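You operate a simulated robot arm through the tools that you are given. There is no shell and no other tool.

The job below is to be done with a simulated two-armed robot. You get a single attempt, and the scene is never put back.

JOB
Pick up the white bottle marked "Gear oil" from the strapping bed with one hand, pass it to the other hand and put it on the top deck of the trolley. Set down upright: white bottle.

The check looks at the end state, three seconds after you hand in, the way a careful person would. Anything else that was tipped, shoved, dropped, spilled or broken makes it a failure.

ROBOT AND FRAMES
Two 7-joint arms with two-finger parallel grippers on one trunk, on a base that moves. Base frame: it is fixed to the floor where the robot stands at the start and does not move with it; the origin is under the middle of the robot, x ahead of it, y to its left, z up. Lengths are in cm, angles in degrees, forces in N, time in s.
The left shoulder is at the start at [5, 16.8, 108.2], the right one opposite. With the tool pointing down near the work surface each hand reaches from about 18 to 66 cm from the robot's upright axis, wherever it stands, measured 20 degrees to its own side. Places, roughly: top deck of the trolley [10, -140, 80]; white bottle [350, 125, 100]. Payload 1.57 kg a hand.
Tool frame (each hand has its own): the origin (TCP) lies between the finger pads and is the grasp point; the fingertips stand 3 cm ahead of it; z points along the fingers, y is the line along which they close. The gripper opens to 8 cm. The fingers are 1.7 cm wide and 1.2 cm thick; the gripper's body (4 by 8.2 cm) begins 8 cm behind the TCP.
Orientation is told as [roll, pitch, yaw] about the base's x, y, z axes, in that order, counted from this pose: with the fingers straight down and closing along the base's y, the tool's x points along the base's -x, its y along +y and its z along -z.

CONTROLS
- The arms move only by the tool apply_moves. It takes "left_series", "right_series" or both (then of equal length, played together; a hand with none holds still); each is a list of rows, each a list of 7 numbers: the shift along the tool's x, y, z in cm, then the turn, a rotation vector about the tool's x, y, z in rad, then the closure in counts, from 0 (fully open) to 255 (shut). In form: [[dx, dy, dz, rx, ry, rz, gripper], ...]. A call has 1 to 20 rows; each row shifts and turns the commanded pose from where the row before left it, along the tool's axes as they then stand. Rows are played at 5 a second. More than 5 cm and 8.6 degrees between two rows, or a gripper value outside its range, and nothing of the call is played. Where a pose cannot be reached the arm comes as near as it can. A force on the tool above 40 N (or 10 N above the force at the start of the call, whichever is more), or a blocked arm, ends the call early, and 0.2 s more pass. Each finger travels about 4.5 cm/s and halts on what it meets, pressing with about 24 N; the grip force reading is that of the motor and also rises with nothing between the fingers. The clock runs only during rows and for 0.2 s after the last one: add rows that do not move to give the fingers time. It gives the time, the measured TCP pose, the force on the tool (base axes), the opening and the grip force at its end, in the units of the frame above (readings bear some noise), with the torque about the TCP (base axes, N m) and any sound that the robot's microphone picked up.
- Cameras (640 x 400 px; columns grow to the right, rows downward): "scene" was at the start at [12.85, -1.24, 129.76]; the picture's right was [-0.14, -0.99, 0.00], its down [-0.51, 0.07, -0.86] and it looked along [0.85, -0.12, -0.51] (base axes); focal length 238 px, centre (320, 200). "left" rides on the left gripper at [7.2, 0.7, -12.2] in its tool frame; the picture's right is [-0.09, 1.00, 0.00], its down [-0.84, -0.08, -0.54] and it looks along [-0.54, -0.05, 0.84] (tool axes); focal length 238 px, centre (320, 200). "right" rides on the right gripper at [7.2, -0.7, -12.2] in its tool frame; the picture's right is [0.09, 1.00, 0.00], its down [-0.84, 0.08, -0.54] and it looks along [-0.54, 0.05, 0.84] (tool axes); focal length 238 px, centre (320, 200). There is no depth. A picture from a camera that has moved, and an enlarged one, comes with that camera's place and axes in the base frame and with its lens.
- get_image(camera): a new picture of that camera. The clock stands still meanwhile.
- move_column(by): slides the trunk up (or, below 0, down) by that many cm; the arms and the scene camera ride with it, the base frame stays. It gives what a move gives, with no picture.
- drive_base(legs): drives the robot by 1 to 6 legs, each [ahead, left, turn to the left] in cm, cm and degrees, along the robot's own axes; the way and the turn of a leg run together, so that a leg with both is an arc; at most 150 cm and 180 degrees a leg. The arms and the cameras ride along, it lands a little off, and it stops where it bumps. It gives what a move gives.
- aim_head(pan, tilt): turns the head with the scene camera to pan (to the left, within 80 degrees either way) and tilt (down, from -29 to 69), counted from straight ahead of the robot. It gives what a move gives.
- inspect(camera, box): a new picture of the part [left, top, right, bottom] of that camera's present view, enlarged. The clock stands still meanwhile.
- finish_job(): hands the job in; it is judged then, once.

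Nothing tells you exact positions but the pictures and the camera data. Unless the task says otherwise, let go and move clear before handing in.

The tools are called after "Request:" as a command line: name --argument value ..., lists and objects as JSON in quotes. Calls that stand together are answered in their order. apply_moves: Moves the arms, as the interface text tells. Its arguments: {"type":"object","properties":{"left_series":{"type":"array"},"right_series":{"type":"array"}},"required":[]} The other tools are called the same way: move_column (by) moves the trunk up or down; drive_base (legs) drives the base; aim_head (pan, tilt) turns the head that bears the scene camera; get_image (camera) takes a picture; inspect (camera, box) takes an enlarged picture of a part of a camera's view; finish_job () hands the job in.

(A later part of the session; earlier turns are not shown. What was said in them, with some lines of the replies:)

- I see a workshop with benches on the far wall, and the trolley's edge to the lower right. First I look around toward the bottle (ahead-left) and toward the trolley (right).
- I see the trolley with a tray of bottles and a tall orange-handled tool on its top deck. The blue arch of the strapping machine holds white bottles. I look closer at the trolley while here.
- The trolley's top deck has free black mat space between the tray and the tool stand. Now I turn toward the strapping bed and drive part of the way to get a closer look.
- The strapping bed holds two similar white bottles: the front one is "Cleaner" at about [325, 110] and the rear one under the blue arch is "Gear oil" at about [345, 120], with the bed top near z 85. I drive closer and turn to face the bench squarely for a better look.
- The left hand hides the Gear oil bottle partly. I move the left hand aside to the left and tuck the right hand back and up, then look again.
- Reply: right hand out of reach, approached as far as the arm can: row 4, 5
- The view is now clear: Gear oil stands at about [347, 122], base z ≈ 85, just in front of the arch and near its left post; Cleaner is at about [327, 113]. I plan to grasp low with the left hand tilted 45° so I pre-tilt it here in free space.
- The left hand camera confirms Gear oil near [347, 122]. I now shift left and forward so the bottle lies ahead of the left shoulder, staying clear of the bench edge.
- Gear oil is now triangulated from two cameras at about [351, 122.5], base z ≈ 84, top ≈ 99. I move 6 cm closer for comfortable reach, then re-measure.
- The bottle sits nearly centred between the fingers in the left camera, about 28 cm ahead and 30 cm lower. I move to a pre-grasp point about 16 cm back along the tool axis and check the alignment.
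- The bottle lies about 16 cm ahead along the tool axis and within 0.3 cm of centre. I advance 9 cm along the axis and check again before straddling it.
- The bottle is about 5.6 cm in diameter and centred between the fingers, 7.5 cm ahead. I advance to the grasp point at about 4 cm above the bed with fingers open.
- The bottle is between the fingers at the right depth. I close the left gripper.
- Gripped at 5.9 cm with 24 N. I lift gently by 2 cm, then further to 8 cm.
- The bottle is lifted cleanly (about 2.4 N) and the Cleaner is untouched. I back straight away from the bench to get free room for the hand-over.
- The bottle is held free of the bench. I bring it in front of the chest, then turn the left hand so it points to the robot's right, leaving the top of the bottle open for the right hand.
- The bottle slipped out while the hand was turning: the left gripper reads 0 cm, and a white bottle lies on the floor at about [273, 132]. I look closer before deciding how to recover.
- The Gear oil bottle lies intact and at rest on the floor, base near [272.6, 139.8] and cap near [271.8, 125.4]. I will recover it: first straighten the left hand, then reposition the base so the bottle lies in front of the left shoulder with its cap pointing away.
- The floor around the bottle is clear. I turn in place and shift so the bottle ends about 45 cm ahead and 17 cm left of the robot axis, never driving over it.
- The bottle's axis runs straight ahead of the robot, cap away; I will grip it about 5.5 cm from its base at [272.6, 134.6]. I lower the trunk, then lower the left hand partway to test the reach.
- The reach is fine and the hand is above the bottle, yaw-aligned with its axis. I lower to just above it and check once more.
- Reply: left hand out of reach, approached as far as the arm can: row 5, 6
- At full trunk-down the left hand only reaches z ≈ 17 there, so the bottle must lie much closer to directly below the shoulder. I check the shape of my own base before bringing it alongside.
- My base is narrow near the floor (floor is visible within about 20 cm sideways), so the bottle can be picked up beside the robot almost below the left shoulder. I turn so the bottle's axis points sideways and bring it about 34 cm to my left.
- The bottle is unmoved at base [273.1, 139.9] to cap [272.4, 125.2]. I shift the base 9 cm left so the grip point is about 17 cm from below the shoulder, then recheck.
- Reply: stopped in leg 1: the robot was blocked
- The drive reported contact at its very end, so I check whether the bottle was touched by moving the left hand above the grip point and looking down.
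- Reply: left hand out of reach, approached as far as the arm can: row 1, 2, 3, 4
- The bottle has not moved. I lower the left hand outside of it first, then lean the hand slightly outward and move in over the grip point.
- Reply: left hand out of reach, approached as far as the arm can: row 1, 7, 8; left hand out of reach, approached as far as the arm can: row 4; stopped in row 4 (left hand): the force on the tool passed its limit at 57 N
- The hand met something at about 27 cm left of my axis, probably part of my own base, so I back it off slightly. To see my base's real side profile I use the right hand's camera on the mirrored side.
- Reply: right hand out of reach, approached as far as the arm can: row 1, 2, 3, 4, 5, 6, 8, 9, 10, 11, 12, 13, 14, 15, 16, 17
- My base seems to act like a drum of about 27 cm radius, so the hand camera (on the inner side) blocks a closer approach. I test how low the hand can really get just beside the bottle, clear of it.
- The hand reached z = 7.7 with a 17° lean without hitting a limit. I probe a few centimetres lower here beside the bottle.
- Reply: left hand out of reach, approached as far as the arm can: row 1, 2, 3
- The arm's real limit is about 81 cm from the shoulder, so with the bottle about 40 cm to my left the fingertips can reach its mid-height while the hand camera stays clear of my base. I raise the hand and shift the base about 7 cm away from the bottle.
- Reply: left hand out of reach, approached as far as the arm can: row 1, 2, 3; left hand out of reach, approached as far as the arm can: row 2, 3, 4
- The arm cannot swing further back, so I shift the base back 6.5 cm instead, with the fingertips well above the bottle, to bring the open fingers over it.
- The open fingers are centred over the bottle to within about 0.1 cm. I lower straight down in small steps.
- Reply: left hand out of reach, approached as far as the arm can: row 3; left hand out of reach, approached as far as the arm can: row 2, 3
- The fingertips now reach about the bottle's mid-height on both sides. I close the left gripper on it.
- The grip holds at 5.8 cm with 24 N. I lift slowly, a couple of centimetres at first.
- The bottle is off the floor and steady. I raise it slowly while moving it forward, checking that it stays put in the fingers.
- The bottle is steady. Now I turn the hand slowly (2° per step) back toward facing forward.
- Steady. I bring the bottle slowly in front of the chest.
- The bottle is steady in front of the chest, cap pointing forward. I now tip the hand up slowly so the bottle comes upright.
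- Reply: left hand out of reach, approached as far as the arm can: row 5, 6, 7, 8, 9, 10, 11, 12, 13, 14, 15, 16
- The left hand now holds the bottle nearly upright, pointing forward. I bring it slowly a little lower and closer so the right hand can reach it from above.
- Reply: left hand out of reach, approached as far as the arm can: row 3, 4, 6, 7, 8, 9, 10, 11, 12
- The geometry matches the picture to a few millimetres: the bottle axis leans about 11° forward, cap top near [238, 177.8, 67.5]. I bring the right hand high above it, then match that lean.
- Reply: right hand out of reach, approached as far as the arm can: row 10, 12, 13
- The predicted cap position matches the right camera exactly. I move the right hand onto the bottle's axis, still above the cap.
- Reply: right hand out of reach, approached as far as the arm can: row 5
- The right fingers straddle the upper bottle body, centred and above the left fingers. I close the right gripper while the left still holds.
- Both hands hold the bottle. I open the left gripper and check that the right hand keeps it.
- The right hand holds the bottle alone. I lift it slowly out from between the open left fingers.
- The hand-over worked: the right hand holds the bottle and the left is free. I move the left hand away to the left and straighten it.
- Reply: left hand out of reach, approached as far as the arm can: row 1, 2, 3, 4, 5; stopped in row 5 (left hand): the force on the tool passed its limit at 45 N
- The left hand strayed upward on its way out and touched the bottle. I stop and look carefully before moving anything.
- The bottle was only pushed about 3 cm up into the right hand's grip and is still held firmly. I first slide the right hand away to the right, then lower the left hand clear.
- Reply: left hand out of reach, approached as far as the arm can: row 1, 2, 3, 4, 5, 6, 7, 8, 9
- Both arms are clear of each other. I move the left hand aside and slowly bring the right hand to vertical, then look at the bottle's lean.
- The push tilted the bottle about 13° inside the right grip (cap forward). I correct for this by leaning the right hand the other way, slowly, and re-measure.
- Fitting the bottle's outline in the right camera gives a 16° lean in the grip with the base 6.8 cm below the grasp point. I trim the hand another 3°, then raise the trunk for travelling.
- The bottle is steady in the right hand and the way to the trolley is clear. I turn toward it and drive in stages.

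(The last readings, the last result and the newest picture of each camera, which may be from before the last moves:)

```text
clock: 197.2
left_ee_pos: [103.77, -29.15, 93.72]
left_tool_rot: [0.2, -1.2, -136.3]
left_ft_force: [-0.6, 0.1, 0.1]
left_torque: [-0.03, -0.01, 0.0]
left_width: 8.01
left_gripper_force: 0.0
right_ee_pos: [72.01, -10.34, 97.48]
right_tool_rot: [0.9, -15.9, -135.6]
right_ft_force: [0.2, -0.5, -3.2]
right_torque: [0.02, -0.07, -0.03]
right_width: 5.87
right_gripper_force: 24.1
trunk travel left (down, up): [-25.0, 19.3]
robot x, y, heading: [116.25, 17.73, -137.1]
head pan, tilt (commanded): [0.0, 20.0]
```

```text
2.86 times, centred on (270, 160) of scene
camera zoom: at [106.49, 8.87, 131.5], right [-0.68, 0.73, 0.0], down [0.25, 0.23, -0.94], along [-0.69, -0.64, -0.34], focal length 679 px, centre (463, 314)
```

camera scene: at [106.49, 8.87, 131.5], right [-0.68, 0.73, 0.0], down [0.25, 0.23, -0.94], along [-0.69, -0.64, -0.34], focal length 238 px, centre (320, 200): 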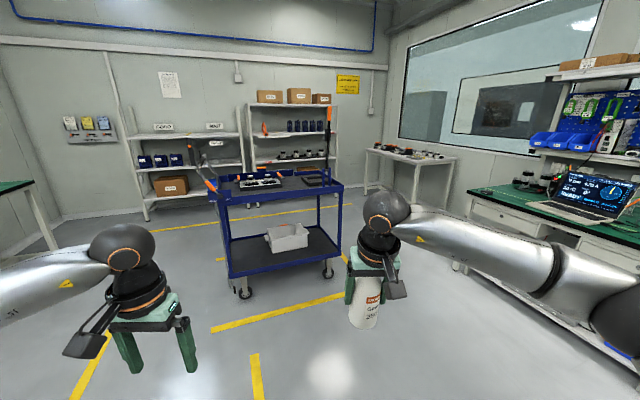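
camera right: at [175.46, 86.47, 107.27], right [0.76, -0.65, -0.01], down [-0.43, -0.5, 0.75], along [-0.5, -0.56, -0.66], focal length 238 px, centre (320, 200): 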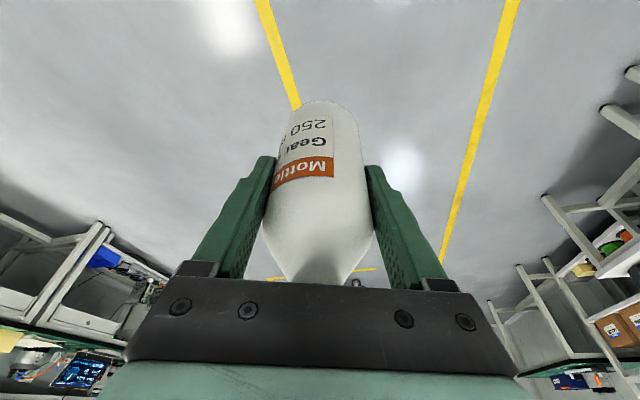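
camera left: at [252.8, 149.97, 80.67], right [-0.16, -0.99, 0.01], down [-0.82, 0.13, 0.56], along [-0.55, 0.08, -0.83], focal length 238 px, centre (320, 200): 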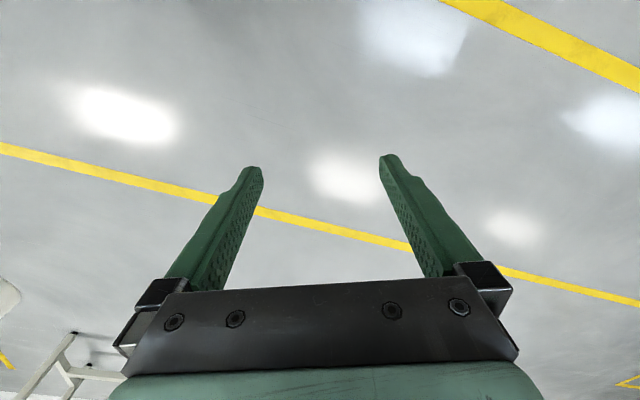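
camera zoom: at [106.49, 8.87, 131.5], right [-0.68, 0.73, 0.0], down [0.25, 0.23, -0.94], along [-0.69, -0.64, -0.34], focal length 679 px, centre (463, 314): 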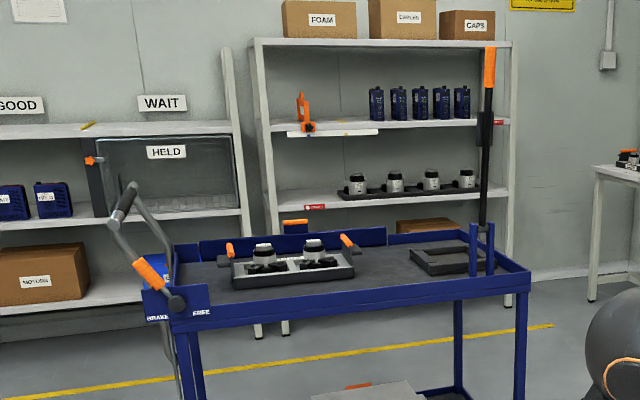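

The trolley's near corners come out around [-22, -87] and [46, -135], with free deck space between the tray and the tool stand. I tuck the left hand higher and closer, then drive to a position facing the trolley's near side.

Request:
apply_moves --left_series '[[1.5, -1, -3, 0, 0, 0, 0], [1.5, -1, -3, 0, 0, 0, 0], [1.5, -1, -3, 0, 0, 0, 0], [1.5, -1, -3, 0, 0, 0, 0], [1.5, -1, -3, 0, 0, 0, 0], [1.5, 0, -3, 0, 0, 0, 0], [0, 0, 0, 0, 0, 0, 0]]'

Request:
drive_base --legs '[[88, 10, 0]]'

Request:
drive_base --legs '[[0, 0, 12.6]]'

Request:
aim_head --pan 0 --tilt 30

Request:
get_image --camera "scene"

Request:
get_image --camera "right"

```text
clock: 198.8
left_ee_pos: [106.83, -19.12, 111.51]
left_tool_rot: [0.3, -1.2, -136.2]
left_ft_force: [0.4, 0.2, 0.8]
left_torque: [0.0, 0.0, -0.02]
left_width: 8.01
left_gripper_force: 0.1
right_ee_pos: [72.06, -10.34, 97.43]
right_tool_rot: [1.0, -15.7, -135.6]
right_ft_force: [-0.1, 0.9, -3.0]
right_torque: [0.0, 0.0, 0.0]
right_width: 5.87
right_gripper_force: 24.3
trunk travel left (down, up): [-25.0, 19.3]
robot x, y, heading: [116.35, 17.59, -137.1]
head pan, tilt (commanded): [0.0, 20.0]
```

```text
clock: 203.4
left_ee_pos: [48.43, -85.19, 111.33]
left_tool_rot: [0.2, -1.1, -136.9]
left_ft_force: [-0.2, 0.2, 0.1]
left_torque: [-0.02, 0.0, 0.04]
left_width: 8.0
left_gripper_force: 0.0
right_ee_pos: [13.73, -76.13, 97.56]
right_tool_rot: [1.0, -15.8, -136.2]
right_ft_force: [1.0, -0.2, -2.4]
right_torque: [0.02, -0.01, -0.03]
right_width: 5.85
right_gripper_force: 24.0
trunk travel left (down, up): [-25.0, 19.3]
robot x, y, heading: [58.83, -48.42, -137.9]
head pan, tilt (commanded): [0.0, 20.0]
```

```text
clock: 204.7
left_ee_pos: [56.87, -86.5, 111.4]
left_tool_rot: [0.2, -1.2, -124.3]
left_ft_force: [-0.2, 0.4, -0.1]
left_torque: [-0.01, 0.0, 0.02]
left_width: 8.0
left_gripper_force: 0.0
right_ee_pos: [21.11, -85.25, 97.54]
right_tool_rot: [1.0, -15.8, -123.4]
right_ft_force: [0.2, -0.7, -3.1]
right_torque: [0.0, 0.01, 0.01]
right_width: 5.85
right_gripper_force: 24.1
trunk travel left (down, up): [-25.0, 19.3]
robot x, y, heading: [58.51, -48.47, -125.2]
head pan, tilt (commanded): [0.0, 20.0]
```

```text
clock: 205.4
left_ee_pos: [56.8, -86.62, 111.44]
left_tool_rot: [0.3, -1.2, -124.2]
left_ft_force: [-0.3, 0.2, 0.1]
left_torque: [0.0, 0.0, -0.01]
left_width: 8.02
left_gripper_force: 0.0
right_ee_pos: [20.91, -85.19, 97.56]
right_tool_rot: [1.1, -15.8, -123.4]
right_ft_force: [0.5, 0.3, -3.2]
right_torque: [0.03, 0.01, -0.07]
right_width: 5.85
right_gripper_force: 24.3
trunk travel left (down, up): [-25.0, 19.3]
robot x, y, heading: [58.59, -48.64, -125.3]
head pan, tilt (commanded): [0.0, 30.0]
```

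```text
taken
camera scene: at [50.83, -58.98, 129.9], right [-0.82, 0.58, 0.0], down [0.29, 0.41, -0.87], along [-0.5, -0.71, -0.5], focal length 238 px, centre (320, 200)
```

scene: 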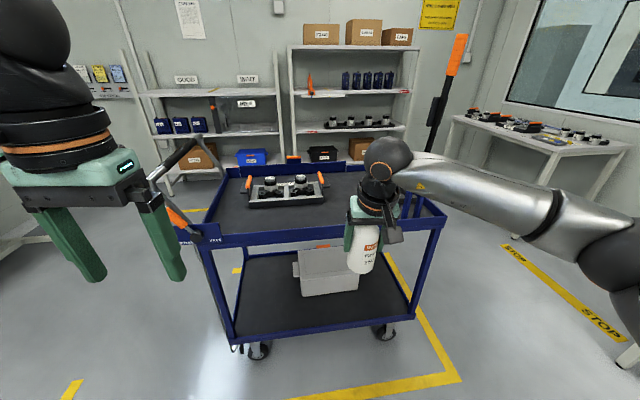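

```text
taken
camera right: at [25.8, -76.21, 107.25], right [0.88, -0.47, -0.01], down [-0.31, -0.59, 0.75], along [-0.36, -0.66, -0.66], focal length 238 px, centre (320, 200)
```

right: 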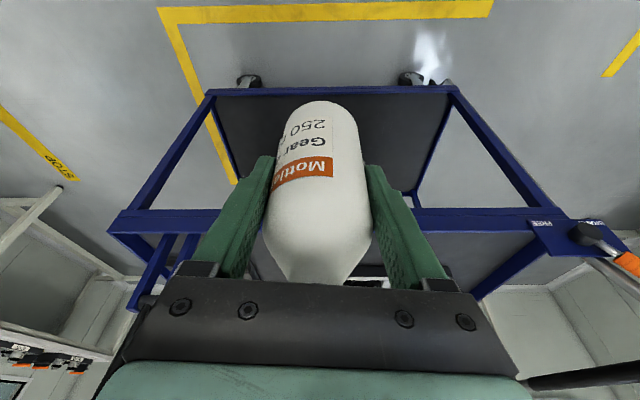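

Request:
inspect --camera "scene" --box '[170, 130, 460, 290]'

```text
2.21 times, centred on (315, 210) of scene
camera zoom: at [50.83, -58.98, 129.9], right [-0.82, 0.58, 0.0], down [0.29, 0.41, -0.87], along [-0.5, -0.71, -0.5], focal length 524 px, centre (331, 178)
```

zoom: 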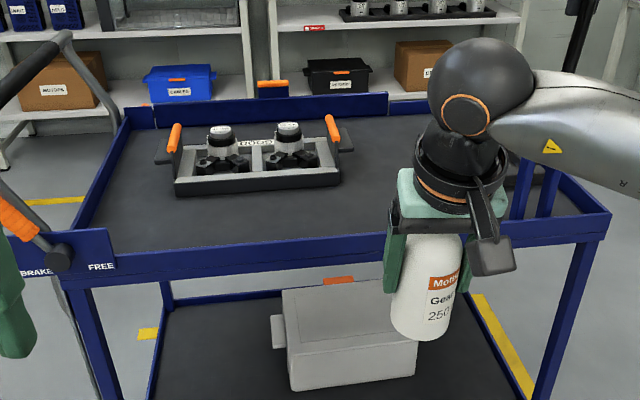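

The tall orange-handled pole stands near the trolley's near-right rim (about [-17, -97]), so I'll place the bottle in front of the tray at about [19.6, -126] to keep my right elbow well away from it. I raise the left hand, turn slightly and shift left first.

Request:
apply_moves --left_series '[[0, -1, -3, 0, 0, 0, 0], [0, -1, -3, 0, 0, 0, 0], [0, -1, -3, 0, 0, 0, 0], [0, -1, -3, 0, 0, 0, 0], [0, 0, 0, 0, 0, 0, 0]]'

Request:
drive_base --legs '[[0, 0, 6.3], [8, 12.9, 0]]'

Request:
get_image --camera "scene"

Request:
get_image --camera "right"

```text
clock: 206.6
left_ee_pos: [53.79, -84.13, 123.24]
left_tool_rot: [0.3, -1.1, -124.2]
left_ft_force: [-0.6, 0.2, -0.8]
left_torque: [0.03, -0.05, -0.01]
left_width: 7.98
left_gripper_force: 0.0
right_ee_pos: [20.95, -85.41, 97.5]
right_tool_rot: [0.9, -15.8, -123.4]
right_ft_force: [0.5, -0.7, -3.1]
right_torque: [0.04, -0.01, -0.02]
right_width: 5.84
right_gripper_force: 23.9
trunk travel left (down, up): [-25.0, 19.3]
robot x, y, heading: [58.25, -48.16, -125.1]
head pan, tilt (commanded): [0.0, 30.0]
```

```text
clock: 208.9
left_ee_pos: [65.25, -97.43, 123.32]
left_tool_rot: [0.3, -1.2, -117.6]
left_ft_force: [-0.4, 0.0, -0.8]
left_torque: [0.0, 0.03, 0.02]
left_width: 8.0
left_gripper_force: 0.0
right_ee_pos: [32.73, -102.23, 97.47]
right_tool_rot: [0.9, -15.8, -116.9]
right_ft_force: [-0.8, -0.6, -3.5]
right_torque: [0.03, -0.04, -0.01]
right_width: 5.87
right_gripper_force: 23.9
trunk travel left (down, up): [-25.0, 19.3]
robot x, y, heading: [65.77, -61.62, -118.5]
head pan, tilt (commanded): [0.0, 30.0]
```

```text
taken
camera scene: at [59.43, -72.85, 129.89], right [-0.88, 0.48, 0.0], down [0.24, 0.44, -0.87], along [-0.41, -0.76, -0.5], focal length 238 px, centre (320, 200)
```

scene: 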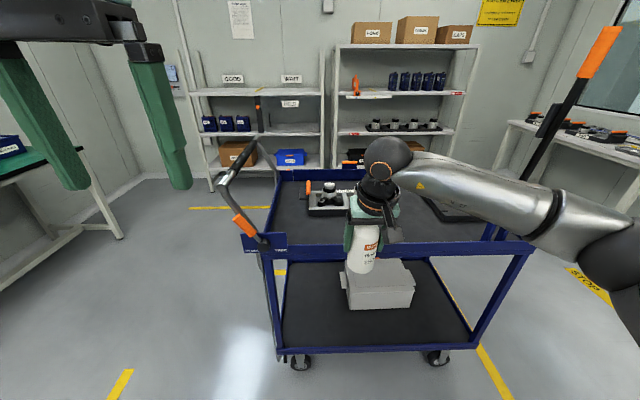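

```text
taken
camera right: at [36.54, -92.82, 107.25], right [0.93, -0.37, -0.01], down [-0.24, -0.62, 0.75], along [-0.28, -0.7, -0.66], focal length 238 px, centre (320, 200)
```

right: 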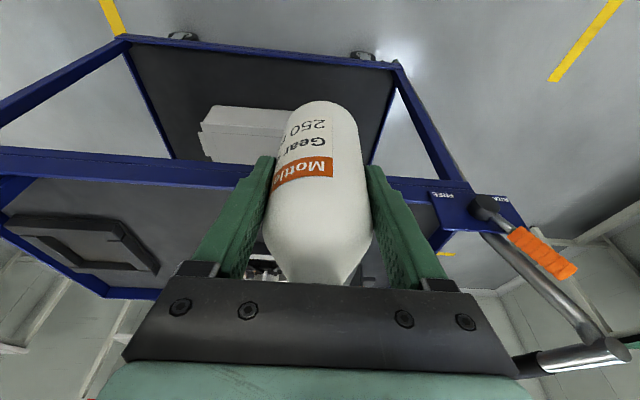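

The robot is now square to the trolley and the path is clear: pole 14 cm from my elbow's end position, handle well below the left hand. I drive the last 26 cm so the bottle hangs over the deck.

Request:
drive_base --legs '[[26.5, 0, 0]]'

Request:
get_image --camera "scene"

Request:
get_image --camera "right"

Request:
get_image --camera "left"

```text
clock: 210.8
left_ee_pos: [52.1, -120.63, 123.13]
left_tool_rot: [0.4, -1.2, -117.8]
left_ft_force: [-0.7, 0.0, 0.4]
left_torque: [0.01, 0.0, -0.02]
left_width: 7.98
left_gripper_force: 0.0
right_ee_pos: [19.74, -125.45, 97.43]
right_tool_rot: [1.0, -15.8, -117.1]
right_ft_force: [0.3, -0.8, -2.4]
right_torque: [-0.03, -0.01, 0.0]
right_width: 5.87
right_gripper_force: 24.1
trunk travel left (down, up): [-25.0, 19.3]
robot x, y, heading: [52.88, -84.79, -119.3]
head pan, tilt (commanded): [0.0, 30.0]
```

```text
taken
camera scene: at [46.57, -96.11, 129.89], right [-0.88, 0.48, 0.0], down [0.24, 0.44, -0.87], along [-0.42, -0.76, -0.5], focal length 238 px, centre (320, 200)
```

scene: 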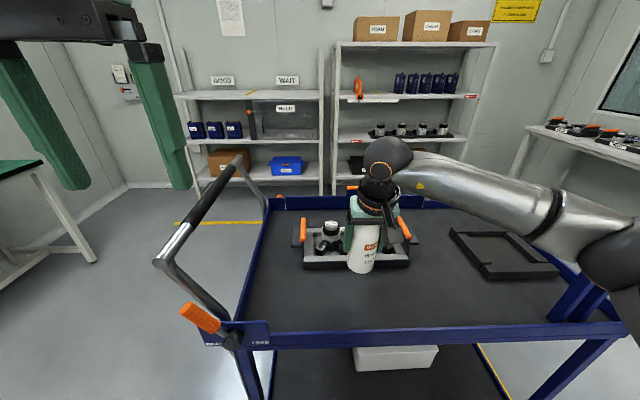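

```text
taken
camera right: at [23.6, -115.97, 107.24], right [0.93, -0.37, -0.01], down [-0.24, -0.62, 0.75], along [-0.28, -0.69, -0.66], focal length 238 px, centre (320, 200)
```

right: 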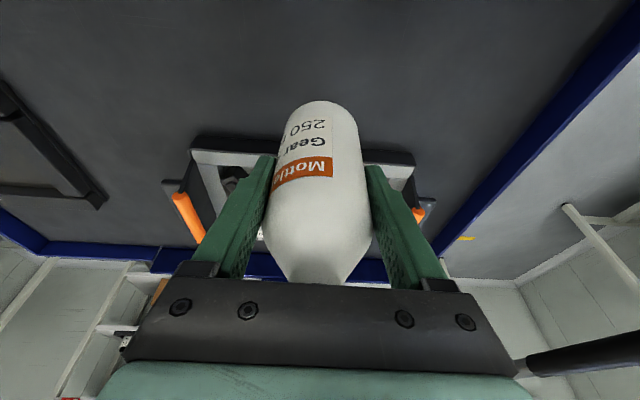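

```text
taken
camera left: at [56.23, -114.48, 135.19], right [0.84, -0.55, 0.01], down [-0.46, -0.69, 0.56], along [-0.3, -0.47, -0.83], focal length 238 px, centre (320, 200)
```

left: 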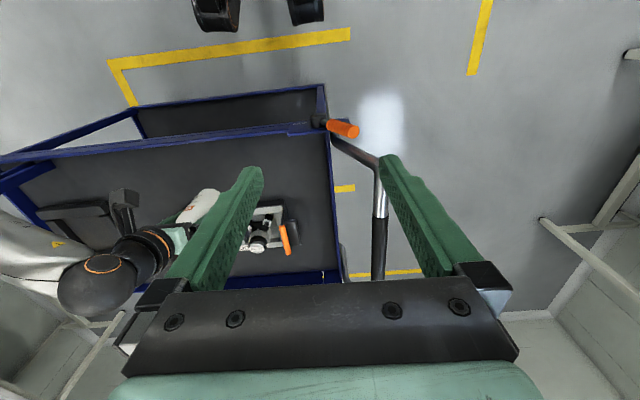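

The landing point projects onto free deck, about 7 cm clear of the tray and of the rim. I lower the bottle slowly.

Request:
apply_moves --right_series '[[0.14, 0, 0.48, 0, 0, 0, 255], [0.27, 0, 0.96, 0, 0, 0, 255], [0.27, 0, 0.96, 0, 0, 0, 255], [0.27, 0, 0.96, 0, 0, 0, 255], [0.27, 0, 0.96, 0, 0, 0, 255], [0.27, 0, 0.96, 0, 0, 0, 255], [0.27, 0, 0.96, 0, 0, 0, 255], [0.27, 0, 0.96, 0, 0, 0, 255], [0.14, 0, 0.48, 0, 0, 0, 255], [0, 0, 0, 0, 0, 0, 255]]'

Request:
get_image --camera "scene"

Request:
get_image --camera "right"

```text
clock: 213.0
left_ee_pos: [52.19, -120.69, 123.15]
left_tool_rot: [0.3, -1.1, -118.0]
left_ft_force: [0.6, -0.9, -0.3]
left_torque: [-0.01, 0.02, 0.0]
left_width: 7.97
left_gripper_force: 0.0
right_ee_pos: [19.88, -125.56, 89.57]
right_tool_rot: [1.0, -15.8, -117.1]
right_ft_force: [-0.3, 0.1, -3.6]
right_torque: [0.07, -0.02, -0.01]
right_width: 5.83
right_gripper_force: 24.5
trunk travel left (down, up): [-25.0, 19.3]
robot x, y, heading: [52.94, -84.62, -118.8]
head pan, tilt (commanded): [0.0, 30.0]
```

```text
taken
camera scene: at [46.59, -96.06, 129.89], right [-0.88, 0.48, 0.0], down [0.24, 0.44, -0.87], along [-0.42, -0.76, -0.5], focal length 238 px, centre (320, 200)
```

scene: 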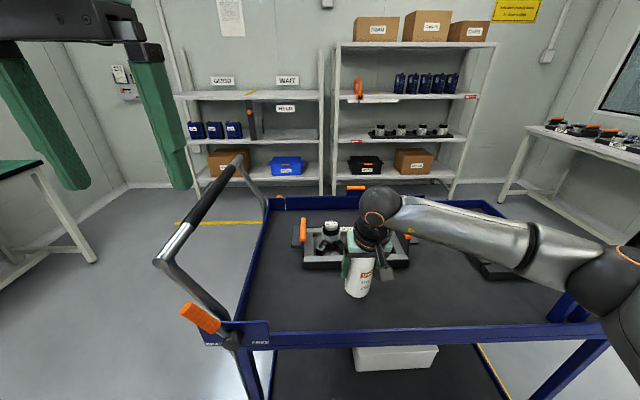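

```text
taken
camera right: at [23.67, -116.0, 99.31], right [0.93, -0.37, -0.01], down [-0.24, -0.62, 0.75], along [-0.28, -0.7, -0.66], focal length 238 px, centre (320, 200)
```

right: 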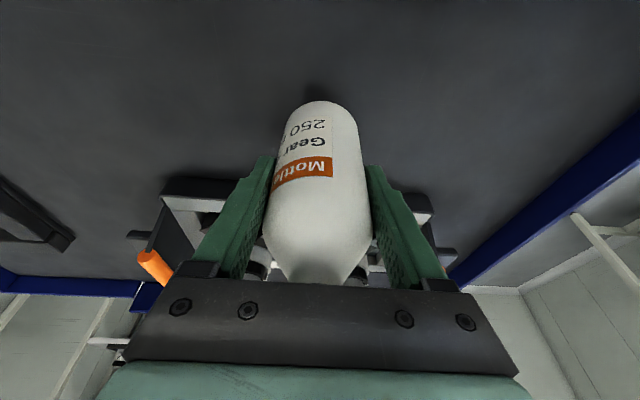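

Request:
apply_moves --right_series '[[0.11, 0, 0.385, 0, 0, 0, 255], [0.11, 0, 0.385, 0, 0, 0, 255], [0.11, 0, 0.385, 0, 0, 0, 255], [0.11, 0, 0.385, 0, 0, 0, 255], [0.11, 0, 0.385, 0, 0, 0, 255], [0.11, 0, 0.385, 0, 0, 0, 255], [0, 0, 0, 0, 0, 0, 255]]'

Request:
inspect --camera "scene" --box '[290, 170, 450, 340]'

Request:
get_image --camera "right"

```text
clock: 214.6
left_ee_pos: [52.22, -120.69, 123.35]
left_tool_rot: [0.2, -1.4, -117.8]
left_ft_force: [0.9, -0.9, 0.3]
left_torque: [-0.04, 0.02, -0.01]
left_width: 8.02
left_gripper_force: 0.1
right_ee_pos: [19.92, -125.69, 87.34]
right_tool_rot: [1.1, -16.5, -117.1]
right_ft_force: [-3.3, -2.3, 20.2]
right_torque: [0.2, 0.29, 0.04]
right_width: 5.87
right_gripper_force: 23.8
trunk travel left (down, up): [-25.0, 19.3]
robot x, y, heading: [52.9, -84.54, -119.0]
head pan, tilt (commanded): [0.0, 30.0]
```

```text
2.35 times, centred on (370, 255) of scene
camera zoom: at [46.69, -95.94, 129.94], right [-0.88, 0.48, 0.0], down [0.24, 0.44, -0.87], along [-0.42, -0.76, -0.5], focal length 559 px, centre (202, 71)
```

zoom: 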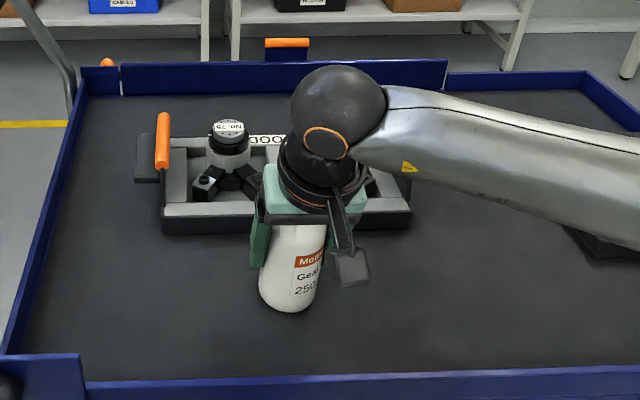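

```text
taken
camera right: at [23.78, -116.07, 97.1], right [0.93, -0.37, -0.01], down [-0.24, -0.61, 0.76], along [-0.29, -0.7, -0.65], focal length 238 px, centre (320, 200)
```

right: 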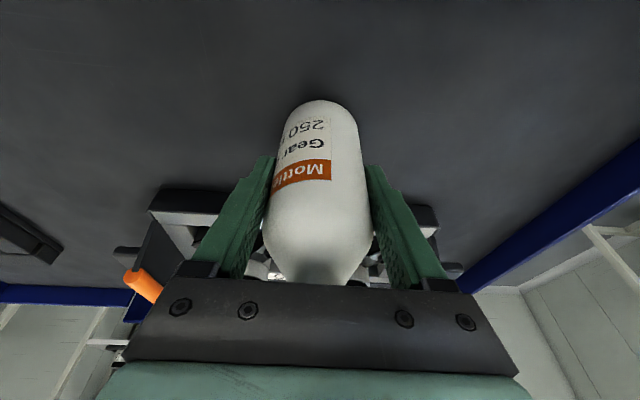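

The bottle has touched the deck (20 N, mostly on its robot-side edge, so it leans back 2–3°). I lift it a few millimetres, trim the tilt, and set it down gently again.

Request:
apply_moves --right_series '[[-0.11, 0, -0.385, 0, 0, 0, 255], [-0.11, 0, -0.385, 0, 0, 0, 255], [0, 0, 0, 0, 0.02, 0, 255], [0, 0, 0, 0, 0.025, 0, 255], [0, 0, 0, 0, 0, 0, 255]]'

Request:
inspect --camera "right" --box '[240, 80, 400, 300]'

```text
clock: 215.8
left_ee_pos: [52.17, -120.66, 123.36]
left_tool_rot: [0.3, -1.1, -117.9]
left_ft_force: [-1.0, 0.1, -0.9]
left_torque: [0.04, 0.03, 0.01]
left_width: 7.99
left_gripper_force: 0.0
right_ee_pos: [19.9, -125.54, 87.87]
right_tool_rot: [0.9, -13.1, -117.1]
right_ft_force: [0.0, -0.5, -2.2]
right_torque: [0.01, -0.04, 0.01]
right_width: 5.86
right_gripper_force: 24.0
trunk travel left (down, up): [-25.0, 19.3]
robot x, y, heading: [53.21, -84.67, -118.8]
head pan, tilt (commanded): [0.0, 30.0]
```

```text
1.82 times, centred on (320, 190) of right
camera zoom: at [23.51, -116.36, 98.09], right [0.93, -0.37, 0.0], down [-0.25, -0.65, 0.72], along [-0.27, -0.67, -0.69], focal length 433 px, centre (320, 218)
```

zoom: 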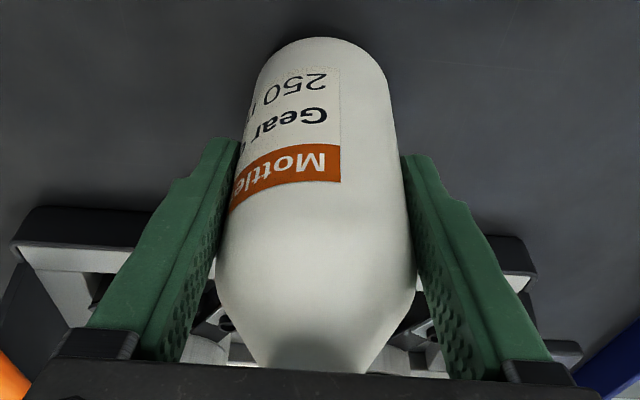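

Request:
apply_moves --right_series '[[0.05, 0, 0.2, 0, 0, 0, 255], [0, 0, 0, 0, 0, 0, 255]]'

Request:
apply_moves --right_series '[[0.03, 0, 0.12, 0, 0, 0, 255], [0, 0, 0, 0, 0, 0, 255]]'

```text
clock: 216.4
left_ee_pos: [52.23, -120.8, 123.32]
left_tool_rot: [0.3, -1.1, -117.9]
left_ft_force: [0.4, 0.7, -0.3]
left_torque: [0.01, -0.04, 0.0]
left_width: 7.98
left_gripper_force: 0.1
right_ee_pos: [19.98, -125.52, 87.71]
right_tool_rot: [1.0, -13.2, -117.1]
right_ft_force: [-0.1, 0.6, -3.4]
right_torque: [0.04, 0.0, -0.03]
right_width: 5.85
right_gripper_force: 23.8
trunk travel left (down, up): [-25.0, 19.3]
robot x, y, heading: [52.79, -84.57, -118.8]
head pan, tilt (commanded): [0.0, 30.0]
```

```text
clock: 217.0
left_ee_pos: [52.19, -120.67, 123.32]
left_tool_rot: [0.4, -1.3, -117.9]
left_ft_force: [-0.6, 0.0, -0.8]
left_torque: [-0.04, 0.0, 0.04]
left_width: 8.02
left_gripper_force: 0.0
right_ee_pos: [19.88, -125.54, 87.47]
right_tool_rot: [1.1, -13.2, -117.1]
right_ft_force: [-0.3, -0.1, -3.5]
right_torque: [0.03, 0.0, 0.04]
right_width: 5.86
right_gripper_force: 24.3
trunk travel left (down, up): [-25.0, 19.3]
robot x, y, heading: [53.01, -84.73, -118.9]
head pan, tilt (commanded): [0.0, 30.0]
```

Request:
apply_moves --right_series '[[0.035, 0, 0.15, 0, 0, 0, 255], [0, 0, 0, 0, 0, 0, 255]]'

Request:
apply_moves --right_series '[[0.035, 0, 0.15, 0, 0, 0, 255], [0, 0, 0, 0, 0, 0, 255]]'

```text
clock: 217.6
left_ee_pos: [52.17, -120.62, 123.35]
left_tool_rot: [0.2, -1.3, -117.9]
left_ft_force: [-0.7, -0.2, -0.7]
left_torque: [0.0, 0.02, -0.02]
left_width: 8.0
left_gripper_force: 0.1
right_ee_pos: [20.01, -125.65, 87.54]
right_tool_rot: [1.0, -13.2, -117.1]
right_ft_force: [-0.6, 2.0, 3.4]
right_torque: [0.1, 0.12, -0.06]
right_width: 5.85
right_gripper_force: 23.6
trunk travel left (down, up): [-25.0, 19.3]
robot x, y, heading: [52.83, -84.88, -119.1]
head pan, tilt (commanded): [0.0, 30.0]
```

```text
clock: 218.2
left_ee_pos: [52.18, -120.56, 123.35]
left_tool_rot: [0.2, -1.3, -117.9]
left_ft_force: [0.4, 0.3, 0.2]
left_torque: [0.0, 0.02, -0.03]
left_width: 8.0
left_gripper_force: 0.0
right_ee_pos: [19.83, -125.44, 87.51]
right_tool_rot: [1.1, -13.5, -117.2]
right_ft_force: [-1.3, 4.0, 12.6]
right_torque: [0.04, 0.53, -0.13]
right_width: 5.86
right_gripper_force: 23.9
trunk travel left (down, up): [-25.0, 19.3]
robot x, y, heading: [53.26, -84.75, -118.9]
head pan, tilt (commanded): [0.0, 30.0]
```

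The bottle now touches on the opposite edge, so it is within about 1.5° of upright. I ease off the pressure slightly and open the right gripper gradually.

Request:
apply_moves --right_series '[[-0.03, 0, -0.12, 0, -0.015, 0, 255], [0, 0, 0, 0, 0, 0, 255]]'

Request:
apply_moves --right_series '[[0, 0, 0, 0, 0, 0, 62], [0, 0, 0, 0, 0, 0, 55], [0, 0, 0, 0, 0, 0, 45], [0, 0, 0, 0, 0, 0, 30], [0, 0, 0, 0, 0, 0, 0], [0, 0, 0, 0, 0, 0, 0], [0, 0, 0, 0, 0, 0, 0], [0, 0, 0, 0, 0, 0, 0]]'

Request:
inspect --camera "scene" --box '[290, 170, 450, 340]'

Request:
get_image --camera "right"

```text
clock: 218.8
left_ee_pos: [52.21, -120.63, 123.4]
left_tool_rot: [0.3, -1.4, -117.9]
left_ft_force: [-0.1, 0.6, 0.0]
left_torque: [-0.01, 0.0, -0.02]
left_width: 8.0
left_gripper_force: 0.1
right_ee_pos: [19.91, -125.29, 87.52]
right_tool_rot: [1.1, -14.1, -117.1]
right_ft_force: [-1.1, 3.1, 9.6]
right_torque: [0.19, 0.38, -0.18]
right_width: 5.85
right_gripper_force: 23.6
trunk travel left (down, up): [-25.0, 19.3]
robot x, y, heading: [53.01, -84.57, -118.6]
head pan, tilt (commanded): [0.0, 30.0]
```

```text
clock: 220.6
left_ee_pos: [52.25, -120.6, 123.33]
left_tool_rot: [0.3, -1.3, -117.9]
left_ft_force: [-0.2, 0.3, -0.1]
left_torque: [0.0, 0.02, -0.05]
left_width: 7.99
left_gripper_force: 0.1
right_ee_pos: [19.79, -125.44, 87.45]
right_tool_rot: [0.9, -14.1, -117.1]
right_ft_force: [0.7, 1.1, 4.9]
right_torque: [-0.04, 0.12, 0.01]
right_width: 7.99
right_gripper_force: 0.0
trunk travel left (down, up): [-25.0, 19.3]
robot x, y, heading: [53.02, -84.75, -118.8]
head pan, tilt (commanded): [0.0, 30.0]
```

```text
2.35 times, centred on (370, 255) of scene
camera zoom: at [46.65, -96.0, 129.9], right [-0.88, 0.48, 0.0], down [0.24, 0.44, -0.87], along [-0.42, -0.76, -0.5], focal length 559 px, centre (202, 71)
```

zoom: 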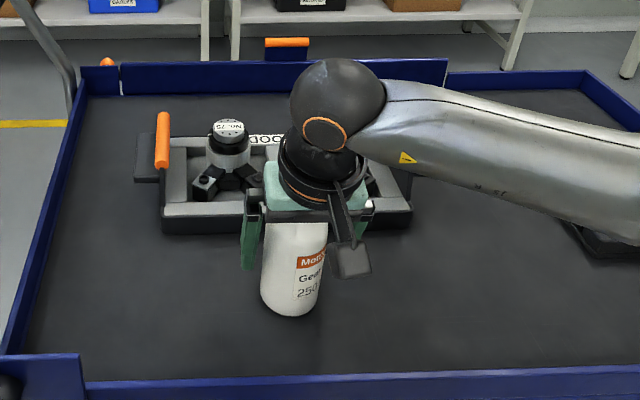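

```text
taken
camera right: at [23.62, -116.19, 97.51], right [0.93, -0.37, -0.01], down [-0.25, -0.64, 0.73], along [-0.27, -0.68, -0.68], focal length 238 px, centre (320, 200)
```

right: 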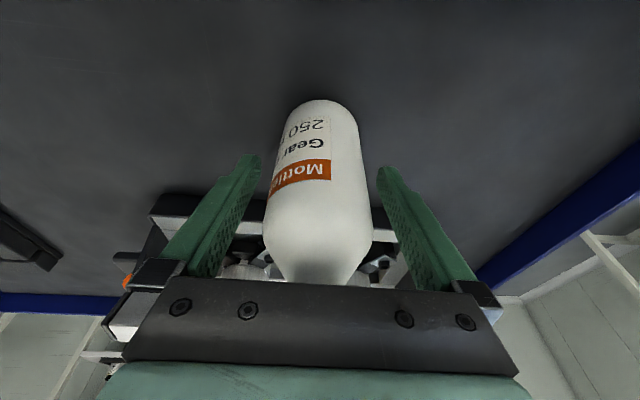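

The fingers are open and the bottle stands on the deck; the palm still rests lightly on the cap. I raise the hand straight up slowly.

Request:
apply_moves --right_series '[[-0.05, 0, -0.2, 0, 0, 0, 0], [-0.07, 0, -0.29, 0, 0, 0, 0], [-0.12, 0, -0.48, 0, 0, 0, 0], [-0.24, 0, -0.97, 0, 0, 0, 0], [0, 0, 0, 0, 0, 0, 0]]'

Request:
get_image --camera "right"

Request:
inspect --camera "scene" --box '[290, 170, 450, 340]'

```text
clock: 221.8
left_ee_pos: [52.27, -120.69, 123.26]
left_tool_rot: [0.2, -1.2, -117.9]
left_ft_force: [-0.2, 0.0, -0.5]
left_torque: [0.0, 0.01, -0.01]
left_width: 7.99
left_gripper_force: 0.1
right_ee_pos: [19.89, -125.41, 89.38]
right_tool_rot: [1.0, -14.1, -117.1]
right_ft_force: [0.9, -0.5, 0.4]
right_torque: [0.0, -0.01, 0.0]
right_width: 8.01
right_gripper_force: 0.0
trunk travel left (down, up): [-25.0, 19.3]
robot x, y, heading: [52.88, -84.45, -118.6]
head pan, tilt (commanded): [0.0, 30.0]
```

```text
taken
camera right: at [23.58, -116.13, 99.44], right [0.93, -0.37, -0.01], down [-0.25, -0.64, 0.73], along [-0.27, -0.68, -0.68], focal length 238 px, centre (320, 200)
```

right: 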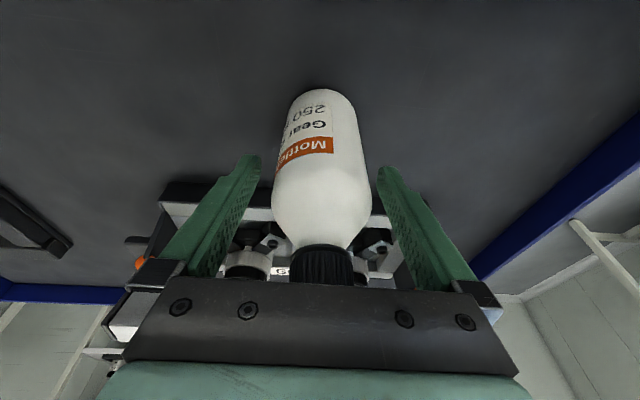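

```text
2.35 times, centred on (370, 255) of scene
camera zoom: at [46.61, -96.05, 129.9], right [-0.88, 0.48, 0.0], down [0.24, 0.44, -0.87], along [-0.42, -0.76, -0.5], focal length 559 px, centre (202, 71)
```

zoom: 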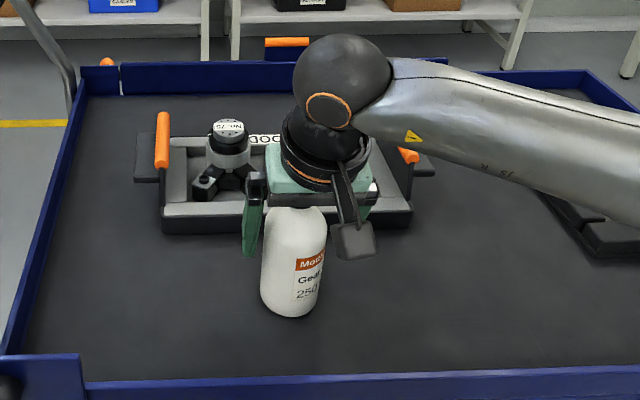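

Request:
apply_moves --right_series '[[-0.24, 0, -0.97, 0, 0, 0, 0], [-0.24, 0, -0.97, 0, 0, 0, 0], [-0.36, 0, -1.45, 0, 0, 0, 0], [-0.36, 0, -1.45, 0, 0, 0, 0], [-0.36, 0, -1.45, 0, 0, 0, 0], [-0.36, 0, -1.45, 0, 0, 0, 0], [-0.36, 0, -1.45, 0, 0, 0, 0], [-0.36, 0, -1.45, 0, 0, 0, 0], [-0.36, 0, -1.45, 0, 0, 0, 0], [-0.36, 0, -1.45, 0, 0, 0, 0], [0, 0, 0, 0, 0, 0, 0]]'

Request:
get_image --camera "right"

Request:
get_image --camera "scene"

```text
clock: 224.2
left_ee_pos: [52.24, -120.65, 123.27]
left_tool_rot: [0.3, -1.3, -117.8]
left_ft_force: [0.0, -0.5, -0.7]
left_torque: [0.0, -0.01, 0.01]
left_width: 7.99
left_gripper_force: 0.1
right_ee_pos: [19.72, -125.44, 103.51]
right_tool_rot: [1.0, -14.1, -117.1]
right_ft_force: [0.4, -0.1, -0.5]
right_torque: [-0.03, 0.01, 0.0]
right_width: 8.0
right_gripper_force: 0.1
trunk travel left (down, up): [-25.0, 19.3]
robot x, y, heading: [52.81, -84.46, -119.1]
head pan, tilt (commanded): [0.0, 30.0]
```

```text
taken
camera right: at [23.31, -116.12, 113.49], right [0.93, -0.37, -0.01], down [-0.25, -0.64, 0.73], along [-0.27, -0.68, -0.68], focal length 238 px, centre (320, 200)
```

right: 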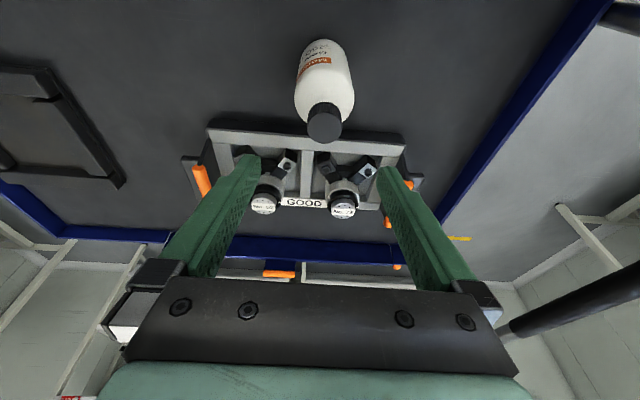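

```text
taken
camera scene: at [46.6, -96.05, 129.9], right [-0.88, 0.48, 0.0], down [0.24, 0.44, -0.87], along [-0.42, -0.76, -0.5], focal length 238 px, centre (320, 200)
```

scene: 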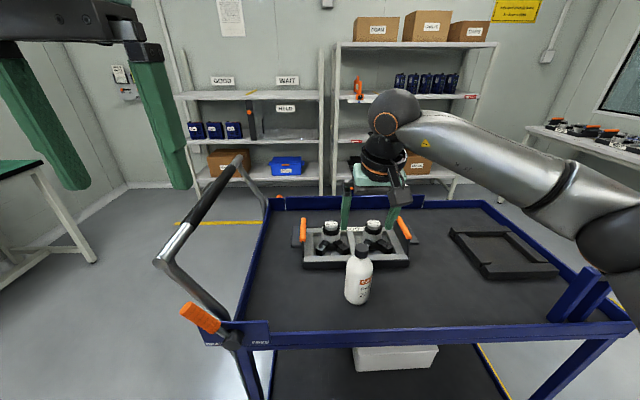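

The bottle stands upright on the deck, both hands clear of it. I back straight away and inspect the result.

Request:
drive_base --legs '[[-45, 0, 0]]'

Request:
get_image --camera "scene"

Request:
inspect --camera "scene" --box '[240, 130, 400, 260]'

```text
clock: 226.9
left_ee_pos: [73.78, -81.64, 123.28]
left_tool_rot: [0.2, -1.2, -117.6]
left_ft_force: [0.4, 0.2, 0.4]
left_torque: [-0.01, 0.01, -0.02]
left_width: 7.99
left_gripper_force: 0.1
right_ee_pos: [41.18, -86.45, 103.48]
right_tool_rot: [1.0, -14.2, -116.8]
right_ft_force: [0.4, 0.4, 0.1]
right_torque: [-0.01, -0.03, 0.02]
right_width: 7.98
right_gripper_force: 0.0
trunk travel left (down, up): [-25.0, 19.3]
robot x, y, heading: [74.24, -45.4, -118.6]
head pan, tilt (commanded): [0.0, 30.0]
```

```text
taken
camera scene: at [68.07, -57.05, 129.9], right [-0.88, 0.48, 0.0], down [0.24, 0.44, -0.87], along [-0.41, -0.76, -0.5], focal length 238 px, centre (320, 200)
```

scene: 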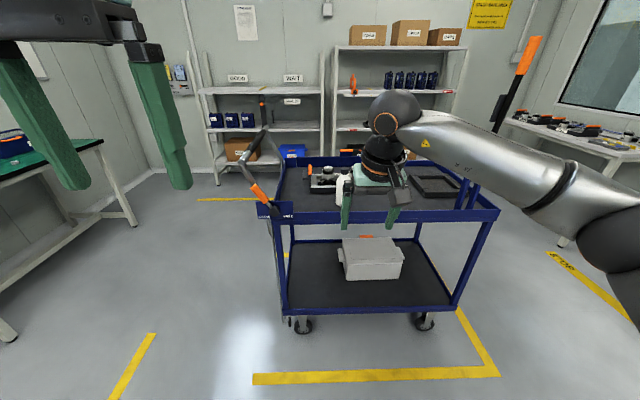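

```text
3.08 times, centred on (320, 195) of scene
camera zoom: at [68.07, -57.05, 129.9], right [-0.88, 0.48, 0.0], down [0.24, 0.44, -0.87], along [-0.41, -0.76, -0.5], focal length 731 px, centre (320, 215)
```

zoom: 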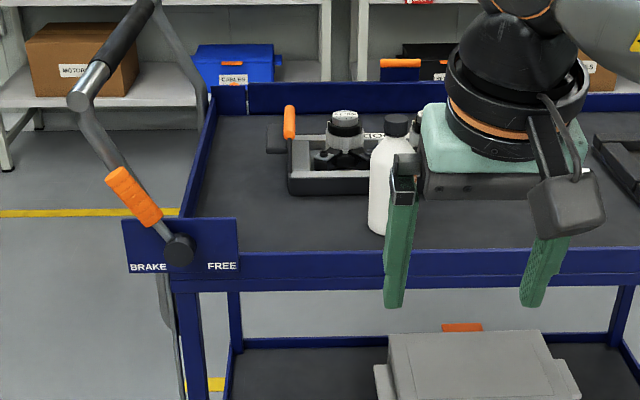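

Request:
drive_base --legs '[[-25, 0, 0]]'

Request:
apply_moves --right_series '[[0, -3, 0, 0, 0, 0, 0], [0, -3, 0, 0, 0, 0, 0], [0, -3, 0, 0, 0, 0, 0], [0, -3, 0, 0, 0, 0, 0], [0, -3, 0, 0, 0, 0, 0], [0, 0, 0, 0, 0, 0, 0]]'

Request:
inspect --camera "scene" --box '[220, 90, 420, 240]'

Request:
get_image --camera "scene"

```text
clock: 228.7
left_ee_pos: [85.99, -59.34, 123.34]
left_tool_rot: [0.3, -1.1, -117.6]
left_ft_force: [-0.1, 0.5, 0.5]
left_torque: [0.0, 0.03, -0.01]
left_width: 8.01
left_gripper_force: 0.0
right_ee_pos: [53.53, -64.17, 103.42]
right_tool_rot: [1.0, -14.1, -116.7]
right_ft_force: [1.0, 0.2, -0.9]
right_torque: [-0.02, -0.01, -0.03]
right_width: 8.01
right_gripper_force: 0.0
trunk travel left (down, up): [-25.0, 19.3]
robot x, y, heading: [86.46, -23.19, -118.7]
head pan, tilt (commanded): [0.0, 30.0]
```

```text
clock: 230.1
left_ee_pos: [86.03, -59.35, 123.32]
left_tool_rot: [0.4, -1.2, -117.7]
left_ft_force: [0.1, -0.5, 0.2]
left_torque: [0.0, -0.02, 0.0]
left_width: 8.0
left_gripper_force: 0.0
right_ee_pos: [40.05, -57.61, 103.18]
right_tool_rot: [1.0, -14.1, -116.9]
right_ft_force: [0.7, -0.6, -0.4]
right_torque: [-0.02, -0.01, 0.0]
right_width: 8.02
right_gripper_force: 0.1
trunk travel left (down, up): [-25.0, 19.3]
robot x, y, heading: [86.32, -23.25, -118.6]
head pan, tilt (commanded): [0.0, 30.0]
```

```text
2.67 times, centred on (320, 165) of scene
camera zoom: at [80.28, -34.7, 129.9], right [-0.88, 0.48, 0.0], down [0.24, 0.44, -0.87], along [-0.41, -0.76, -0.5], focal length 634 px, centre (320, 293)
```

zoom: 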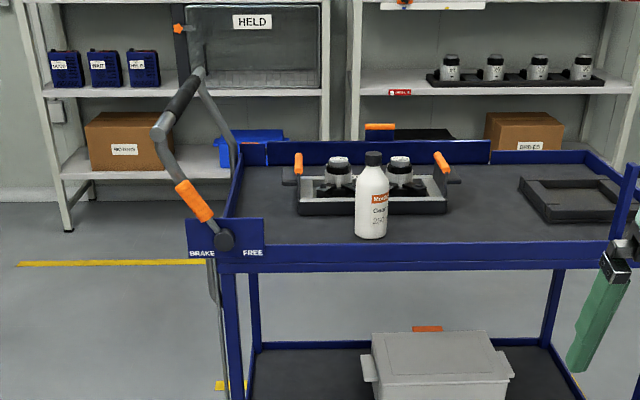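

```text
taken
camera scene: at [80.28, -34.7, 129.9], right [-0.88, 0.48, 0.0], down [0.24, 0.44, -0.87], along [-0.41, -0.76, -0.5], focal length 238 px, centre (320, 200)
```

scene: 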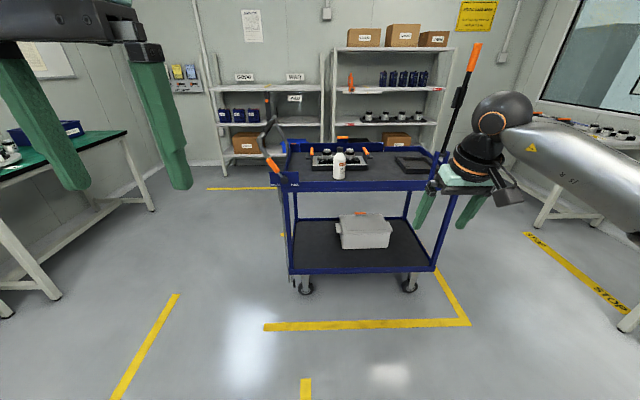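

The Gear oil bottle now stands upright on the trolley's top deck, in front of the tray. The tray, stand and pole look undisturbed, and both hands are empty and well clear. The Cleaner bottle was still standing when I last saw the strapping bed. I hand the job in.

Request:
finish_job

```text
The job is handed in.
```

The white "Gear oil" bottle is standing upright on the top deck of the trolley, in front of the tray. It was passed from the left hand to the right hand on the way. It did not go cleanly:

- **Dropped once:** The bottle slipped out of the left hand onto the floor while I was turning that hand before the hand-over. I saw no damage, no leak and the cap still on. I picked it up with the same hand and carried on.
- **Knocked during the hand-over:** After the pass, the left hand brushed the bottle as it moved away. That pushed the bottle about 3 cm up in the right hand's grip and tilted it about 15°. I corrected the tilt before setting the bottle down.
- **Contact with the robot and base:** While fetching the bottle from the floor, the left hand hit something, probably the robot's own base. A base drive also stopped on contact beside the bottle. The bottle did not move either time.

I saw nothing else tipped or moved. The tray, stand and pole on the trolley look as they did at the start. The "Cleaner" bottle was still standing when I last saw the strapping bed, after I had backed away with the Gear oil. I did not go back to check it at the end. Both hands are empty and clear of the trolley.
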